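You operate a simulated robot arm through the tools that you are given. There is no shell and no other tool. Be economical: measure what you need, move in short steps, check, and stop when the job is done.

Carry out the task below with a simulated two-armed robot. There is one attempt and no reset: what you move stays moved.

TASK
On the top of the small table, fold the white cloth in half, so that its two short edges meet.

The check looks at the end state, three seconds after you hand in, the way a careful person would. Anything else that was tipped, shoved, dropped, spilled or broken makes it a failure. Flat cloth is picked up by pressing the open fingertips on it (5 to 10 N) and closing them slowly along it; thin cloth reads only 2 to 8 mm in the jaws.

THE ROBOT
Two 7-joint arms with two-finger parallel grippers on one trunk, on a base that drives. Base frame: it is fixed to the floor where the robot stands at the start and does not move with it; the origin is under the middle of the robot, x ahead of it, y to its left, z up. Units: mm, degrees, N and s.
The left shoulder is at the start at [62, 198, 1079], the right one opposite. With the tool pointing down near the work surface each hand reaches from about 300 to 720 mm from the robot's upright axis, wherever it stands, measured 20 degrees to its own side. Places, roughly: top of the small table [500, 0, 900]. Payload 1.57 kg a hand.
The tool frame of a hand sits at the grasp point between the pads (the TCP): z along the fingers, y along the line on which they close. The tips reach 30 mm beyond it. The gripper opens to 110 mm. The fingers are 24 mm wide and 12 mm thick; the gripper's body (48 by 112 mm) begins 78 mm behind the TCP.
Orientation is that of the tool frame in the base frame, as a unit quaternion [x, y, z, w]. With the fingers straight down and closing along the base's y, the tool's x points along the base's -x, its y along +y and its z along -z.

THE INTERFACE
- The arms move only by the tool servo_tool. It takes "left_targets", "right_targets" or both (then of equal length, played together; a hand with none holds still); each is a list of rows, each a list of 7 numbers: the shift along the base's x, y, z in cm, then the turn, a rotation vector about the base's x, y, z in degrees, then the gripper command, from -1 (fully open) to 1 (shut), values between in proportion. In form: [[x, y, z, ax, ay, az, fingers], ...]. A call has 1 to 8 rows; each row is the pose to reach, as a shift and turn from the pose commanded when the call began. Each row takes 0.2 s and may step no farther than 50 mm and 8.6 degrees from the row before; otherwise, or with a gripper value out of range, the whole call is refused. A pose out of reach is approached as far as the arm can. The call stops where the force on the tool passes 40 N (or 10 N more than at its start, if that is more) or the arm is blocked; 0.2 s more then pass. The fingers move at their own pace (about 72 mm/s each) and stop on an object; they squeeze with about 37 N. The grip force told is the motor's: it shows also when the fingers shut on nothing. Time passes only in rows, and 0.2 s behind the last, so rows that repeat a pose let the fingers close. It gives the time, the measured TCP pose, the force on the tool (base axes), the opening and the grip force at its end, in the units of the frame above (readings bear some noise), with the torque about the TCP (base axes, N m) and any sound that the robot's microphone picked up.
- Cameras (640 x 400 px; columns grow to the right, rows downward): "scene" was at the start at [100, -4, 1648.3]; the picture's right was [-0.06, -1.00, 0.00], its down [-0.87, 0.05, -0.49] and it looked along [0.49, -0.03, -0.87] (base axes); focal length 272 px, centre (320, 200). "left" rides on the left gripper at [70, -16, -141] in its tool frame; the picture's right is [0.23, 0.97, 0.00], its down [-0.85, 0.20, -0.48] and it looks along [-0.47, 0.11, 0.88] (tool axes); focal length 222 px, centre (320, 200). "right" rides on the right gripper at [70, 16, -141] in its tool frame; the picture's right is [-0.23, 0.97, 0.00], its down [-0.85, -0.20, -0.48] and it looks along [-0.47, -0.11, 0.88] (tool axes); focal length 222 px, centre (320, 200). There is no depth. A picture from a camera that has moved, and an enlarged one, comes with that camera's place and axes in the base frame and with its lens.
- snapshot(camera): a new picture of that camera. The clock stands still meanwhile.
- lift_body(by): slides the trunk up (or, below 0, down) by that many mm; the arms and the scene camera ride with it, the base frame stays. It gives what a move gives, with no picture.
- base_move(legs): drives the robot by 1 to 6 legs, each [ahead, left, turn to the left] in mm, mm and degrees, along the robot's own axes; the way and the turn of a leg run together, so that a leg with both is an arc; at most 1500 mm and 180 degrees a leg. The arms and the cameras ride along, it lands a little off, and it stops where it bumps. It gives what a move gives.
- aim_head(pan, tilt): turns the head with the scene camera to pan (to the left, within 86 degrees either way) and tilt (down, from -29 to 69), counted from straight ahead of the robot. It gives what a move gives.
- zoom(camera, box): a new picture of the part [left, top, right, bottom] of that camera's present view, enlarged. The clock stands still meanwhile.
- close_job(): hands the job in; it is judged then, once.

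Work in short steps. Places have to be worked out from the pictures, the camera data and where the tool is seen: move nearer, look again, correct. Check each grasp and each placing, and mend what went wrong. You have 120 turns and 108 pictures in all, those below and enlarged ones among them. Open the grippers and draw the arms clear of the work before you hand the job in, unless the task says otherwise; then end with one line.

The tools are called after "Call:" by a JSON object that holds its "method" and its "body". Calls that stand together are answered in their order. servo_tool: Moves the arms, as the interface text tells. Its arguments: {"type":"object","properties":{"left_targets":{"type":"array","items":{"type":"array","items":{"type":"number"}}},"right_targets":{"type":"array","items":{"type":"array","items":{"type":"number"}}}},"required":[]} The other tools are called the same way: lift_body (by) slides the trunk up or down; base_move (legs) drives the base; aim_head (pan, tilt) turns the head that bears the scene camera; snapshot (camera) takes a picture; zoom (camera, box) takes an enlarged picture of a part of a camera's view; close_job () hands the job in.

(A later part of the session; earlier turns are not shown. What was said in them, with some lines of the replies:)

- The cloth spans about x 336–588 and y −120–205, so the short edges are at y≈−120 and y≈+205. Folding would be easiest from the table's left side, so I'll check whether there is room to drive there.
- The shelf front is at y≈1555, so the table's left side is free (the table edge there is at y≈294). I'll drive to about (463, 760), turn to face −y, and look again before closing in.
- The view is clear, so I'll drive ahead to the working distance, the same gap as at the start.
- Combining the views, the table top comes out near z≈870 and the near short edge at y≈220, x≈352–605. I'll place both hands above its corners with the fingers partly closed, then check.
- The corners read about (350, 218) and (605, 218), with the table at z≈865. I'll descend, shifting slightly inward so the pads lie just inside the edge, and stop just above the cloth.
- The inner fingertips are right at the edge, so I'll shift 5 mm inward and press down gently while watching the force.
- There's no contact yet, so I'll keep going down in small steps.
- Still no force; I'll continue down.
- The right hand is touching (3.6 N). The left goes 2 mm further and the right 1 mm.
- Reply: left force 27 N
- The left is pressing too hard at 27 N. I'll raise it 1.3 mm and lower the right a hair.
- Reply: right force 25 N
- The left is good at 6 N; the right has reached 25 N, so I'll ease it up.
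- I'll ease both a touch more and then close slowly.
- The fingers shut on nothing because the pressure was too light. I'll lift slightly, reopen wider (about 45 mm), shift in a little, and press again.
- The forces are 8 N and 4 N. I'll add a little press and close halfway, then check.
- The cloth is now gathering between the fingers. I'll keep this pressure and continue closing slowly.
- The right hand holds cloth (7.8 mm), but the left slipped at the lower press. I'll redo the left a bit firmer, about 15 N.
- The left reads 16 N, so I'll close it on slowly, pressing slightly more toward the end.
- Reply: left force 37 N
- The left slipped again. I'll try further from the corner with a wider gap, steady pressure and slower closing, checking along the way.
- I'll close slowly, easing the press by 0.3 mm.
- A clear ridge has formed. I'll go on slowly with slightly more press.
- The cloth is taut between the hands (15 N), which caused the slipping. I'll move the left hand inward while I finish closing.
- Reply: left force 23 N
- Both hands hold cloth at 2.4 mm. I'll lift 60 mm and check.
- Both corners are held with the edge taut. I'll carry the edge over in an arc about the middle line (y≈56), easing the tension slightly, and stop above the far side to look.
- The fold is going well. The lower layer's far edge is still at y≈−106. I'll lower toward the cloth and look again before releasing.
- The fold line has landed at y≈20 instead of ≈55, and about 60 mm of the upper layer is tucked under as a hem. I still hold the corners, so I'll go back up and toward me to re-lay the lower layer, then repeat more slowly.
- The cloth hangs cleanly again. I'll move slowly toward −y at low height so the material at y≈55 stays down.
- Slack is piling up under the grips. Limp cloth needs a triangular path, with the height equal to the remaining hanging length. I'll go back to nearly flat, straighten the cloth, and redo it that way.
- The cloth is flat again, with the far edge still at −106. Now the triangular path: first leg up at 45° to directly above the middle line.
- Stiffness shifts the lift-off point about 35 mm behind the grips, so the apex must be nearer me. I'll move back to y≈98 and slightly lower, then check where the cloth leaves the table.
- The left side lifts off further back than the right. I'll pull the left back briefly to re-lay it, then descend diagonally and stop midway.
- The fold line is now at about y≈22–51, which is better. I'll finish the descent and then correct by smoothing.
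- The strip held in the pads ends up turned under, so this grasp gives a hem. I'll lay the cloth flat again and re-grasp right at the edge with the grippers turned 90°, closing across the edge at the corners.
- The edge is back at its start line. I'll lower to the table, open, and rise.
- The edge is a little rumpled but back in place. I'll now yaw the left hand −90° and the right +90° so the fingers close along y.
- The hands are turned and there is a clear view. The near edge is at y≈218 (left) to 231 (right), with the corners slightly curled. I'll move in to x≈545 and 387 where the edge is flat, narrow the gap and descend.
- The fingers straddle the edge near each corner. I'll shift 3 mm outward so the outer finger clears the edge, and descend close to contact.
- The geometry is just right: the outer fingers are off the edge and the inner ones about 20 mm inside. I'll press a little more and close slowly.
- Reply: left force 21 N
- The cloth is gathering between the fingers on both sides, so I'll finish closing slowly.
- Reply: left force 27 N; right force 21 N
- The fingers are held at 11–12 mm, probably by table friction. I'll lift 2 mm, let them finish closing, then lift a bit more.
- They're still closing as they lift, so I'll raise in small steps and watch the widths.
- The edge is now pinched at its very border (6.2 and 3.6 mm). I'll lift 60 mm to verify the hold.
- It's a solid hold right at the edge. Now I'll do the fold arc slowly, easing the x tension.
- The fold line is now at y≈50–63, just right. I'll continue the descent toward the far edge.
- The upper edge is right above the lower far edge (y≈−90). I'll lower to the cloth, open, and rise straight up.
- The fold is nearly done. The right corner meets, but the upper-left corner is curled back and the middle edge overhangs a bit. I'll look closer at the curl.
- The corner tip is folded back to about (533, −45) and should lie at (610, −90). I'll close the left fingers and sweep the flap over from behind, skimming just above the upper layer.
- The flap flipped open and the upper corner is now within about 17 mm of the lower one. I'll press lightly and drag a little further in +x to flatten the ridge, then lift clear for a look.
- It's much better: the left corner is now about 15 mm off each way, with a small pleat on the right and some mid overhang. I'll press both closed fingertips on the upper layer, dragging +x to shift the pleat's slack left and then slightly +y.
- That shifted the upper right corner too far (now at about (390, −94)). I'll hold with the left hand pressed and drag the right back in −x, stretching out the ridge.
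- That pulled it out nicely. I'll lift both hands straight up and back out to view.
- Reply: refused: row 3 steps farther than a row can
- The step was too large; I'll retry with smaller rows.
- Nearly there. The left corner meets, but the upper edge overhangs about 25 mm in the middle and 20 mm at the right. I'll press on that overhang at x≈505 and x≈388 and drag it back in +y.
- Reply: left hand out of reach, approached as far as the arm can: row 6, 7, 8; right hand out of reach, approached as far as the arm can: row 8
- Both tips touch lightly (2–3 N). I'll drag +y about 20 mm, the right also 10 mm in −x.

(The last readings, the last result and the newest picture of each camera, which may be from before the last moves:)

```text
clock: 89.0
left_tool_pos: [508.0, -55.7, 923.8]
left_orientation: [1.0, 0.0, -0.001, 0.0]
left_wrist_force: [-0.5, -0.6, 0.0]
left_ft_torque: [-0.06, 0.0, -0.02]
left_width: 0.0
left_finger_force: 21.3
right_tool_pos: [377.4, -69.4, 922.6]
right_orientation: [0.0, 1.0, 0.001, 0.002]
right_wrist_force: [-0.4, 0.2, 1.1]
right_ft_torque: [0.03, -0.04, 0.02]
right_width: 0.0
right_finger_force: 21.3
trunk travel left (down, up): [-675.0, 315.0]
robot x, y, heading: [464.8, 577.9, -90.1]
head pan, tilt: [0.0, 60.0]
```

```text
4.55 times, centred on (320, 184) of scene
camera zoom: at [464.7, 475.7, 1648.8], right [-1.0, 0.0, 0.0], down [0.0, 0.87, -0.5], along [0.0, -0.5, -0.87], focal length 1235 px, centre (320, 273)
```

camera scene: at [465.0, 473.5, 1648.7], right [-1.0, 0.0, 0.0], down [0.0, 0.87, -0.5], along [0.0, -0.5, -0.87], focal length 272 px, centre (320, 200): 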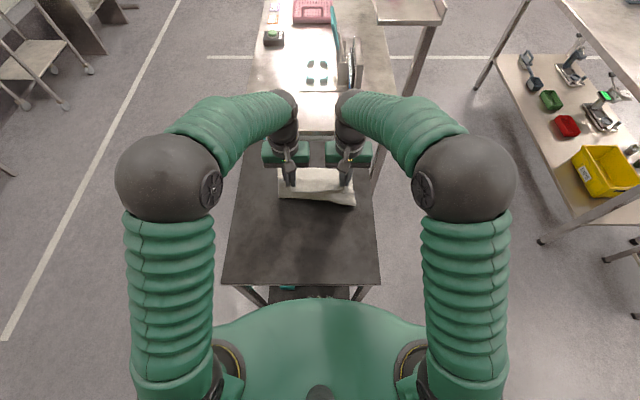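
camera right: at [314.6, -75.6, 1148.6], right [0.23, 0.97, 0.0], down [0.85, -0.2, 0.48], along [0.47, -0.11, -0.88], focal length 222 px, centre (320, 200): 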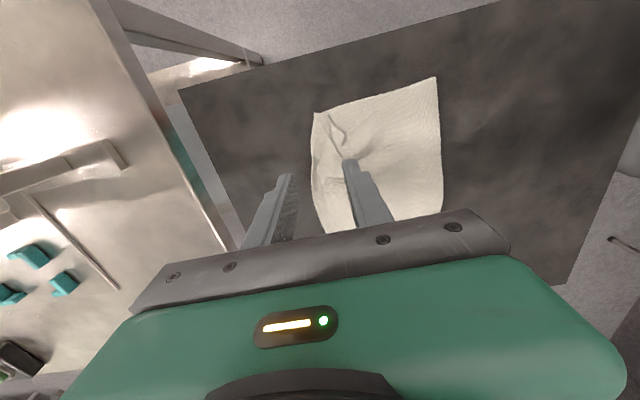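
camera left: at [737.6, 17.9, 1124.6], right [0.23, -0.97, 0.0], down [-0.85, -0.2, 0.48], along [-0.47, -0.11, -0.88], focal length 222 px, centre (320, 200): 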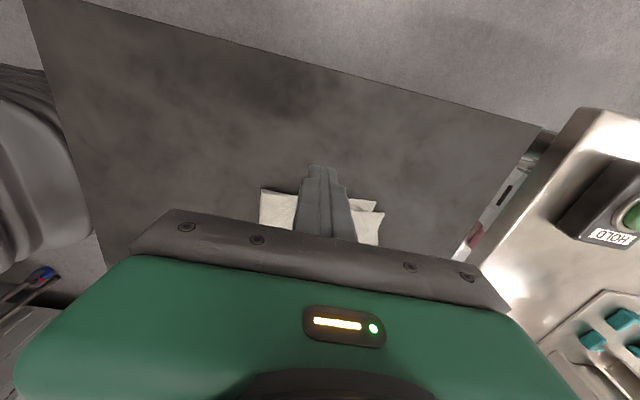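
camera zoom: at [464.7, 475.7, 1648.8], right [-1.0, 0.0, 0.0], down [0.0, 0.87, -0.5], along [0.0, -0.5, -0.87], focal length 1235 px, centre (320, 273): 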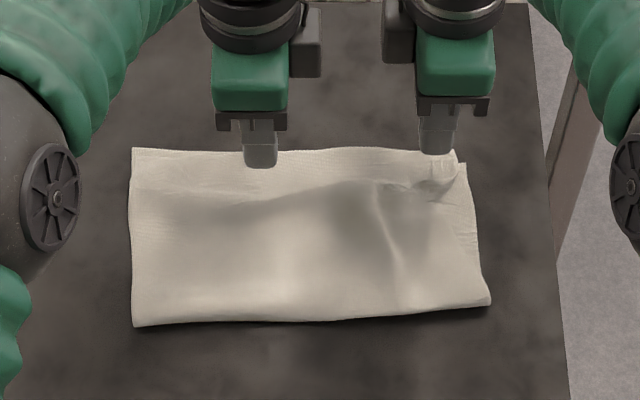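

The edges now line up along the whole width, with just a low ripple of slack behind them. I'll smooth it toward the fold with light strokes.

Call:
{"method": "servo_tool", "body": {"left_targets": [[0, 2, 0, 0, 0, 0, 1], [0, 3.5, -1, 0, 0, 0, 1], [0, 3.5, -2.7, 0, 0, 0, 1], [0, 3.5, -3, 0, 0, 0, 1], [0, 4.3, -3, 0, 0, 0, 1], [0, 5.1, -3, 0, 0, 0, 1], [0, 5.9, -3, 0, 0, 0, 1], [0, 5.9, 0, 0, 0, 0, 1]], "right_targets": [[1, 2, 0, 0, 0, 0, 1], [2, 4, -1, 0, 0, 0, 1], [2, 4.5, -2.7, 0, 0, 0, 1], [2, 4.5, -2.9, 0, 0, 0, 1], [2, 5.4, -2.9, 0, 0, 0, 1], [2, 6.3, -2.9, 0, 0, 0, 1], [2, 7.2, -2.9, 0, 0, 0, 1], [2, 7.2, 0, 0, 0, 0, 1]]}}

Call:
{"method": "zoom", "body": {"camera": "scene", "box": [250, 140, 390, 228]}}

```text
clock: 90.8
left_tool_pos: [508.1, 2.7, 923.2]
left_orientation: [1.0, 0.0, -0.001, 0.0]
left_wrist_force: [-0.4, -0.9, -0.2]
left_ft_torque: [0.0, -0.03, 0.0]
left_width: 0.0
left_finger_force: 21.6
right_tool_pos: [398.6, 2.5, 922.7]
right_orientation: [0.001, 1.0, -0.001, 0.001]
right_wrist_force: [-0.5, 0.8, 0.7]
right_ft_torque: [0.0, 0.0, -0.01]
right_width: 0.0
right_finger_force: 21.8
trunk travel left (down, up): [-675.0, 315.0]
robot x, y, heading: [466.2, 578.0, -89.7]
head pan, tilt: [0.0, 60.0]
```

```text
4.55 times, centred on (320, 184) of scene
camera zoom: at [464.9, 476.3, 1648.8], right [-1.0, 0.0, 0.0], down [0.0, 0.87, -0.5], along [0.0, -0.5, -0.87], focal length 1235 px, centre (320, 273)
```

zoom: 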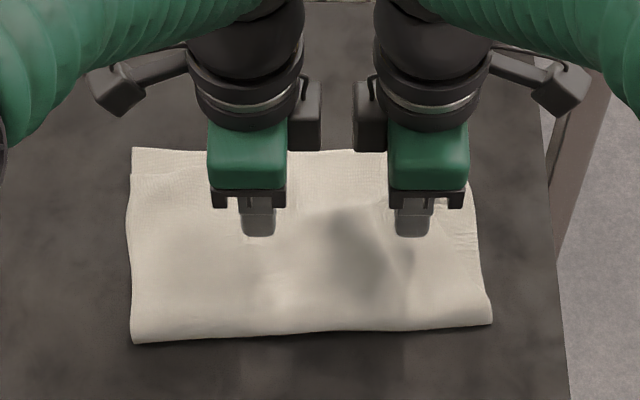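

The strokes moved the upper layer toward me somewhat. I'll clear the hands and look.

Call:
{"method": "servo_tool", "body": {"left_targets": [[0, 0, 4, 0, 0, 0, 1], [3, 1, 7, 0, 0, 0, 1], [7, 2, 8, 0, 0, 0, 1], [11, 3, 8, 0, 0, 0, 1], [15, 4, 8, 0, 0, 0, 1]], "right_targets": [[0, 0, 4, 0, 0, 0, 1], [-3, 1, 7, 0, 0, 0, 1], [-7, 2, 8, 0, 0, 0, 1], [-11, 3, 8, 0, 0, 0, 1], [-15, 4, 8, 0, 0, 0, 1]]}}

Call:
{"method": "zoom", "body": {"camera": "scene", "box": [250, 140, 390, 228]}}

```text
clock: 92.0
left_tool_pos: [658.6, 41.9, 1002.9]
left_orientation: [1.0, 0.0, -0.001, 0.002]
left_wrist_force: [0.2, 0.5, -0.5]
left_ft_torque: [-0.01, 0.0, -0.02]
left_width: 0.0
left_finger_force: 21.3
right_tool_pos: [248.7, 43.4, 1000.4]
right_orientation: [-0.001, 1.0, -0.002, 0.001]
right_wrist_force: [-0.5, -0.4, -0.4]
right_ft_torque: [-0.01, -0.02, 0.0]
right_width: 0.0
right_finger_force: 21.3
trunk travel left (down, up): [-675.0, 315.0]
robot x, y, heading: [462.5, 576.1, -89.9]
head pan, tilt: [0.0, 60.0]
```

```text
4.55 times, centred on (320, 184) of scene
camera zoom: at [464.8, 477.3, 1649.0], right [-1.0, 0.0, 0.0], down [0.0, 0.87, -0.5], along [0.0, -0.5, -0.87], focal length 1235 px, centre (320, 273)
```

zoom: 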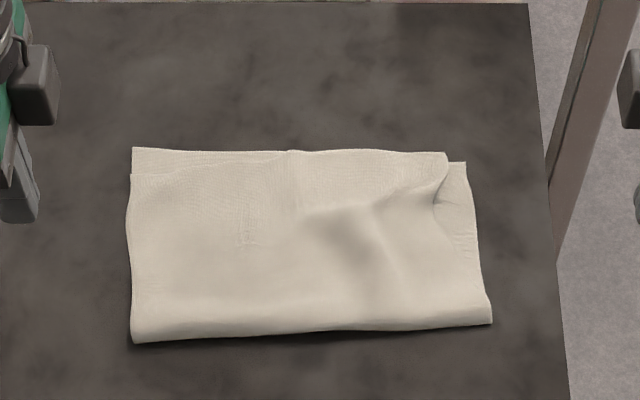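

Mid and right edges meet. The left upper corner sits about 22 mm short, and the right corner is about 15 mm inward. I'll drag the left corner in −y and the right corner in −x.

Call:
{"method": "servo_tool", "body": {"left_targets": [[-2.5, -2.5, 0, 0, 0, 0, 1], [-5, -5, -1, 0, 0, 0, 1], [-7.2, -7.5, -3, 0, 0, 0, 1], [-7.8, -8.7, -6.5, 0, 0, 0, 1], [-7.8, -8.7, -10.2, 0, 0, 0, 1]], "right_targets": [[3, -2.5, 0, 0, 0, 0, 1], [6, -5, -1, 0, 0, 0, 1], [9.3, -8, -2.5, 0, 0, 0, 1], [11.8, -10.4, -5.8, 0, 0, 0, 1], [12.4, -10.8, -9.8, 0, 0, 0, 1]]}}

Call:
{"method": "servo_tool", "body": {"left_targets": [[0, 0, -0.75, 0, 0, 0, 1], [0, -0.6, -0.8, 0, 0, 0, 1], [0, -1.2, -0.8, 0, 0, 0, 1], [0, -1.8, -0.8, 0, 0, 0, 1], [0, -2.4, -0.8, 0, 0, 0, 1], [0, -2.4, 1, 0, 0, 0, 1], [0, -2.4, 4, 0, 0, 0, 1]], "right_targets": [[0, 0, -0.85, 0, 0, 0, 1], [-0.4, 0, -0.9, 0, 0, 0, 1], [-0.8, 0, -0.9, 0, 0, 0, 1], [-1.2, 0, -0.9, 0, 0, 0, 1], [-1.7, 0, -0.9, 0, 0, 0, 1], [-1.7, 0, 1, 0, 0, 0, 1], [-1.7, 0, 4, 0, 0, 0, 1]]}}

Call:
{"method": "zoom", "body": {"camera": "scene", "box": [250, 140, 390, 228]}}

```text
clock: 93.2
left_tool_pos: [580.3, -46.3, 899.3]
left_orientation: [1.0, 0.0, -0.001, -0.001]
left_wrist_force: [0.2, -0.1, -0.4]
left_ft_torque: [0.0, -0.02, 0.0]
left_width: 0.0
left_finger_force: 21.6
right_tool_pos: [373.8, -66.8, 902.9]
right_orientation: [0.001, 1.0, 0.001, -0.001]
right_wrist_force: [-0.5, -0.6, -0.1]
right_ft_torque: [0.0, 0.0, 0.01]
right_width: 0.0
right_finger_force: 21.1
trunk travel left (down, up): [-675.0, 315.0]
robot x, y, heading: [466.4, 578.8, -89.9]
head pan, tilt: [0.0, 60.0]
```

```text
clock: 94.8
left_tool_pos: [580.6, -66.9, 940.9]
left_orientation: [1.0, -0.001, -0.002, -0.001]
left_wrist_force: [0.7, 0.1, 0.7]
left_ft_torque: [-0.02, 0.03, -0.04]
left_width: 0.0
left_finger_force: 21.6
right_tool_pos: [355.3, -64.6, 945.5]
right_orientation: [0.001, 1.0, -0.001, 0.001]
right_wrist_force: [-0.3, 0.7, 0.7]
right_ft_torque: [-0.02, -0.03, 0.03]
right_width: 0.2
right_finger_force: 21.7
trunk travel left (down, up): [-675.0, 315.0]
robot x, y, heading: [463.6, 576.8, -90.1]
head pan, tilt: [0.0, 60.0]
```

```text
4.55 times, centred on (320, 184) of scene
camera zoom: at [465.1, 476.8, 1648.9], right [-1.0, 0.0, 0.0], down [0.0, 0.87, -0.5], along [0.0, -0.5, -0.87], focal length 1235 px, centre (320, 273)
```

zoom: 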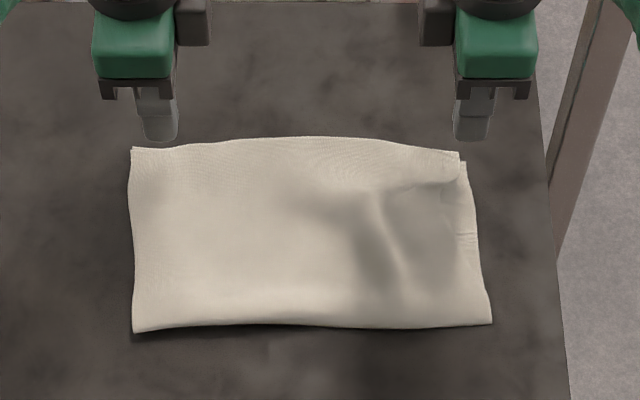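

Both corners now meet within about 8 mm, and only the mid edge overhangs by about 13 mm. One gentle nudge in +y at the middle with the left hand.

Call:
{"method": "servo_tool", "body": {"left_targets": [[-3, -0.7, 0, 0, 0, 0, 1], [-6, -1.4, 0, 0, 0, 0, 1], [-9.5, -2.1, 0, 0, 0, 0, 1], [-9.5, -2.1, -3.5, 0, 0, 0, 1], [-9.5, -2.1, -4.75, 0, 0, 0, 1]]}}

Call:
{"method": "servo_tool", "body": {"left_targets": [[0, 0, 0, 0, 0, 0, 1], [0, 0.4, 0, 0, 0, 0, 1], [0, 0.8, 0, 0, 0, 0, 1], [0, 1.2, 0, 0, 0, 0, 1], [0, 1.2, 1, 0, 0, 0, 1], [0, 1.2, 5, 0, 0, 0, 1]]}}

Call:
{"method": "zoom", "body": {"camera": "scene", "box": [250, 140, 390, 228]}}

```text
clock: 96.0
left_tool_pos: [488.0, -81.9, 893.2]
left_orientation: [1.0, 0.0, -0.002, -0.001]
left_wrist_force: [0.2, -0.2, 2.3]
left_ft_torque: [-0.04, 0.02, -0.02]
left_width: 0.0
left_finger_force: 21.2
left hand out of reach, approached as far as the arm can: row 3, 4, 5
right_tool_pos: [356.2, -66.6, 944.8]
right_orientation: [0.0, 1.0, 0.0, 0.001]
right_wrist_force: [1.0, 0.3, 0.4]
right_ft_torque: [-0.02, 0.01, -0.02]
right_width: 0.0
right_finger_force: 21.0
trunk travel left (down, up): [-675.0, 315.0]
robot x, y, heading: [461.2, 579.1, -90.1]
head pan, tilt: [0.0, 60.0]
```

```text
clock: 97.4
left_tool_pos: [485.9, -80.1, 943.7]
left_orientation: [1.0, 0.0, -0.001, -0.002]
left_wrist_force: [1.0, -0.6, -0.3]
left_ft_torque: [-0.05, 0.01, 0.02]
left_width: 0.0
left_finger_force: 21.6
left hand out of reach, approached as far as the arm can: row 2, 3, 4, 5, 6
right_tool_pos: [354.1, -66.3, 943.4]
right_orientation: [0.0, 1.0, 0.0, 0.001]
right_wrist_force: [0.5, -0.2, -0.4]
right_ft_torque: [0.0, 0.03, -0.02]
right_width: 0.0
right_finger_force: 22.1
trunk travel left (down, up): [-675.0, 315.0]
robot x, y, heading: [467.1, 576.6, -89.6]
head pan, tilt: [0.0, 60.0]
```

```text
4.55 times, centred on (320, 184) of scene
camera zoom: at [464.0, 474.9, 1648.8], right [-1.0, 0.0, 0.0], down [0.0, 0.87, -0.5], along [0.0, -0.5, -0.87], focal length 1235 px, centre (320, 273)
```

zoom: 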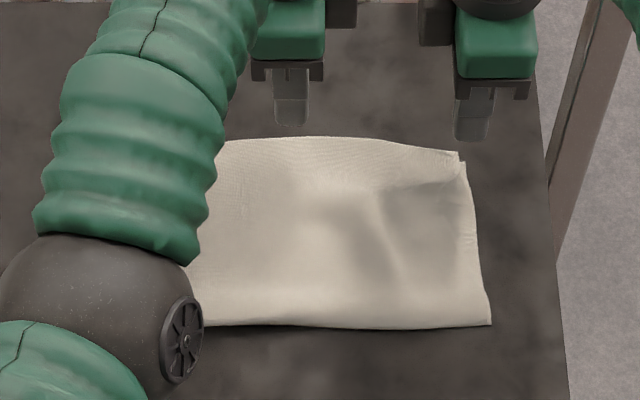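

The reach limit swallowed that motion. I'll press again here and drag back by 12 mm beyond the commanded offset.

Call:
{"method": "servo_tool", "body": {"left_targets": [[0, 0, -3, 0, 0, 0, 1], [0, 0, -5, 0, 0, 0, 1], [0, 0.6, -5.03, 0, 0, 0, 1], [0, 1.2, -5.03, 0, 0, 0, 1], [0, 1.6, -5.03, 0, 0, 0, 1], [0, 1.6, -4, 0, 0, 0, 1], [0, 1.6, 0, 0, 0, 0, 1]]}}

Call:
{"method": "servo_tool", "body": {"left_targets": [[1, 2, 3, 0, 0, 0, 0], [4, 4, 6, 0, 0, 0, 0], [8, 6, 7, 0, 0, 0, -0.5], [12, 8, 8, 0, 0, 0, -0.5], [16, 10, 8, 0, 0, 0, -0.5]], "right_targets": [[-1, 2, 3, 0, 0, 0, 0], [-4, 4, 6, 0, 0, 0, 0], [-8, 6, 7, 0, 0, 0, -0.5], [-12, 8, 8, 0, 0, 0, -0.5], [-14, 10, 8, 0, 0, 0, -0.5]]}}

Call:
{"method": "zoom", "body": {"camera": "scene", "box": [250, 140, 390, 228]}}

```text
clock: 99.0
left_tool_pos: [480.9, -78.9, 943.5]
left_orientation: [1.0, 0.0, -0.001, -0.002]
left_wrist_force: [-0.3, 0.7, 0.1]
left_ft_torque: [-0.01, 0.0, -0.02]
left_width: 0.2
left_finger_force: 20.8
left hand out of reach, approached as far as the arm can: row 3, 4, 5, 6, 7
right_tool_pos: [355.5, -66.6, 944.2]
right_orientation: [0.0, 1.0, 0.0, 0.001]
right_wrist_force: [-0.1, 0.6, -0.6]
right_ft_torque: [-0.01, 0.0, -0.02]
right_width: 0.0
right_finger_force: 21.9
trunk travel left (down, up): [-675.0, 315.0]
robot x, y, heading: [466.0, 575.0, -90.2]
head pan, tilt: [0.0, 60.0]
```

```text
clock: 100.2
left_tool_pos: [630.4, -95.0, 1040.5]
left_orientation: [1.0, 0.0, -0.002, -0.002]
left_wrist_force: [0.2, 0.4, 0.1]
left_ft_torque: [-0.02, 0.03, 0.01]
left_width: 82.6
left_finger_force: 0.1
left hand out of reach, approached as far as the arm can: row 1, 2, 3, 4, 5
right_tool_pos: [216.4, 35.4, 1024.6]
right_orientation: [0.0, 1.0, 0.0, 0.001]
right_wrist_force: [0.3, 0.0, 0.8]
right_ft_torque: [-0.02, 0.01, 0.02]
right_width: 82.7
right_finger_force: 0.1
trunk travel left (down, up): [-675.0, 315.0]
robot x, y, heading: [461.5, 579.2, -90.2]
head pan, tilt: [0.0, 60.0]
```

```text
4.55 times, centred on (320, 184) of scene
camera zoom: at [466.0, 475.8, 1648.9], right [-1.0, 0.0, 0.0], down [0.0, 0.87, -0.5], along [0.0, -0.5, -0.87], focal length 1235 px, centre (320, 273)
```

zoom: 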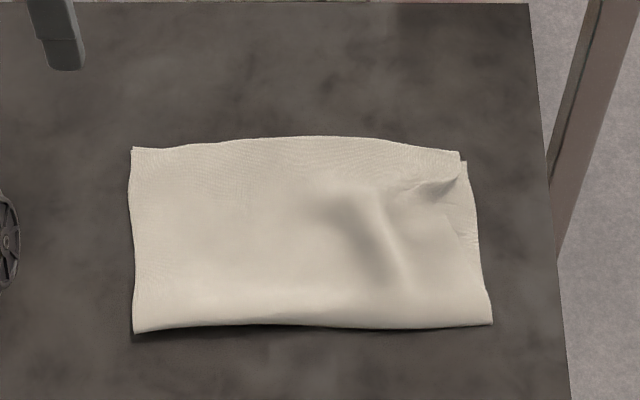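

The fold looks good: corners meet, the edges coincide within about a centimetre, and nothing else was disturbed. I'll draw the arms a bit further clear and take a last look.

Call:
{"method": "servo_tool", "body": {"left_targets": [[2, 2, 2, 0, 0, 0, -0.5], [5, 5, 3, 0, 0, 0, -0.5], [8, 8, 4, 0, 0, 0, -0.5], [10, 10, 5, 0, 0, 0, -0.5]], "right_targets": [[0, 0, 2, 0, 0, 0, -0.5], [0, 0, 4, 0, 0, 0, -0.5], [0, 0, 6, 0, 0, 0, -0.5], [0, 0, 6, 0, 0, 0, -0.5]]}}

Call:
{"method": "snapshot", "body": {"camera": "scene"}}

```text
clock: 101.2
left_tool_pos: [735.6, -74.5, 1112.4]
left_orientation: [1.0, 0.0, -0.001, -0.002]
left_wrist_force: [0.2, -0.8, -0.4]
left_ft_torque: [-0.03, 0.04, -0.03]
left_width: 82.4
left_finger_force: 0.0
left hand out of reach, approached as far as the arm can: row 1, 2, 3, 4
right_tool_pos: [216.3, 33.4, 1083.6]
right_orientation: [0.0, 1.0, 0.001, 0.001]
right_wrist_force: [0.5, -0.3, -0.9]
right_ft_torque: [-0.01, -0.04, 0.02]
right_width: 82.3
right_finger_force: 0.0
trunk travel left (down, up): [-675.0, 315.0]
robot x, y, heading: [464.5, 574.9, -89.9]
head pan, tilt: [0.0, 60.0]
```

```text
14 pictures are left
camera scene: at [466.4, 474.9, 1648.8], right [-1.0, 0.0, 0.0], down [0.0, 0.87, -0.5], along [0.0, -0.5, -0.87], focal length 272 px, centre (320, 200)
```

scene: 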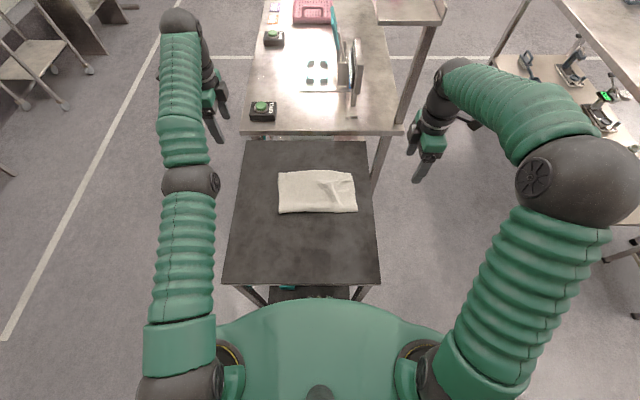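

The arms are clear, the grippers open, and the cloth lies folded on the table, so I'll hand the job in.

Call:
{"method": "close_job", "body": {}}

```text
The job is handed in.
```

The white cloth is folded in half on the small table, with both pairs of corners within about a centimetre. The upper edge bows about 12 mm past the lower one in the middle, and there is a slight curl at one corner and a low ripple on the top layer.
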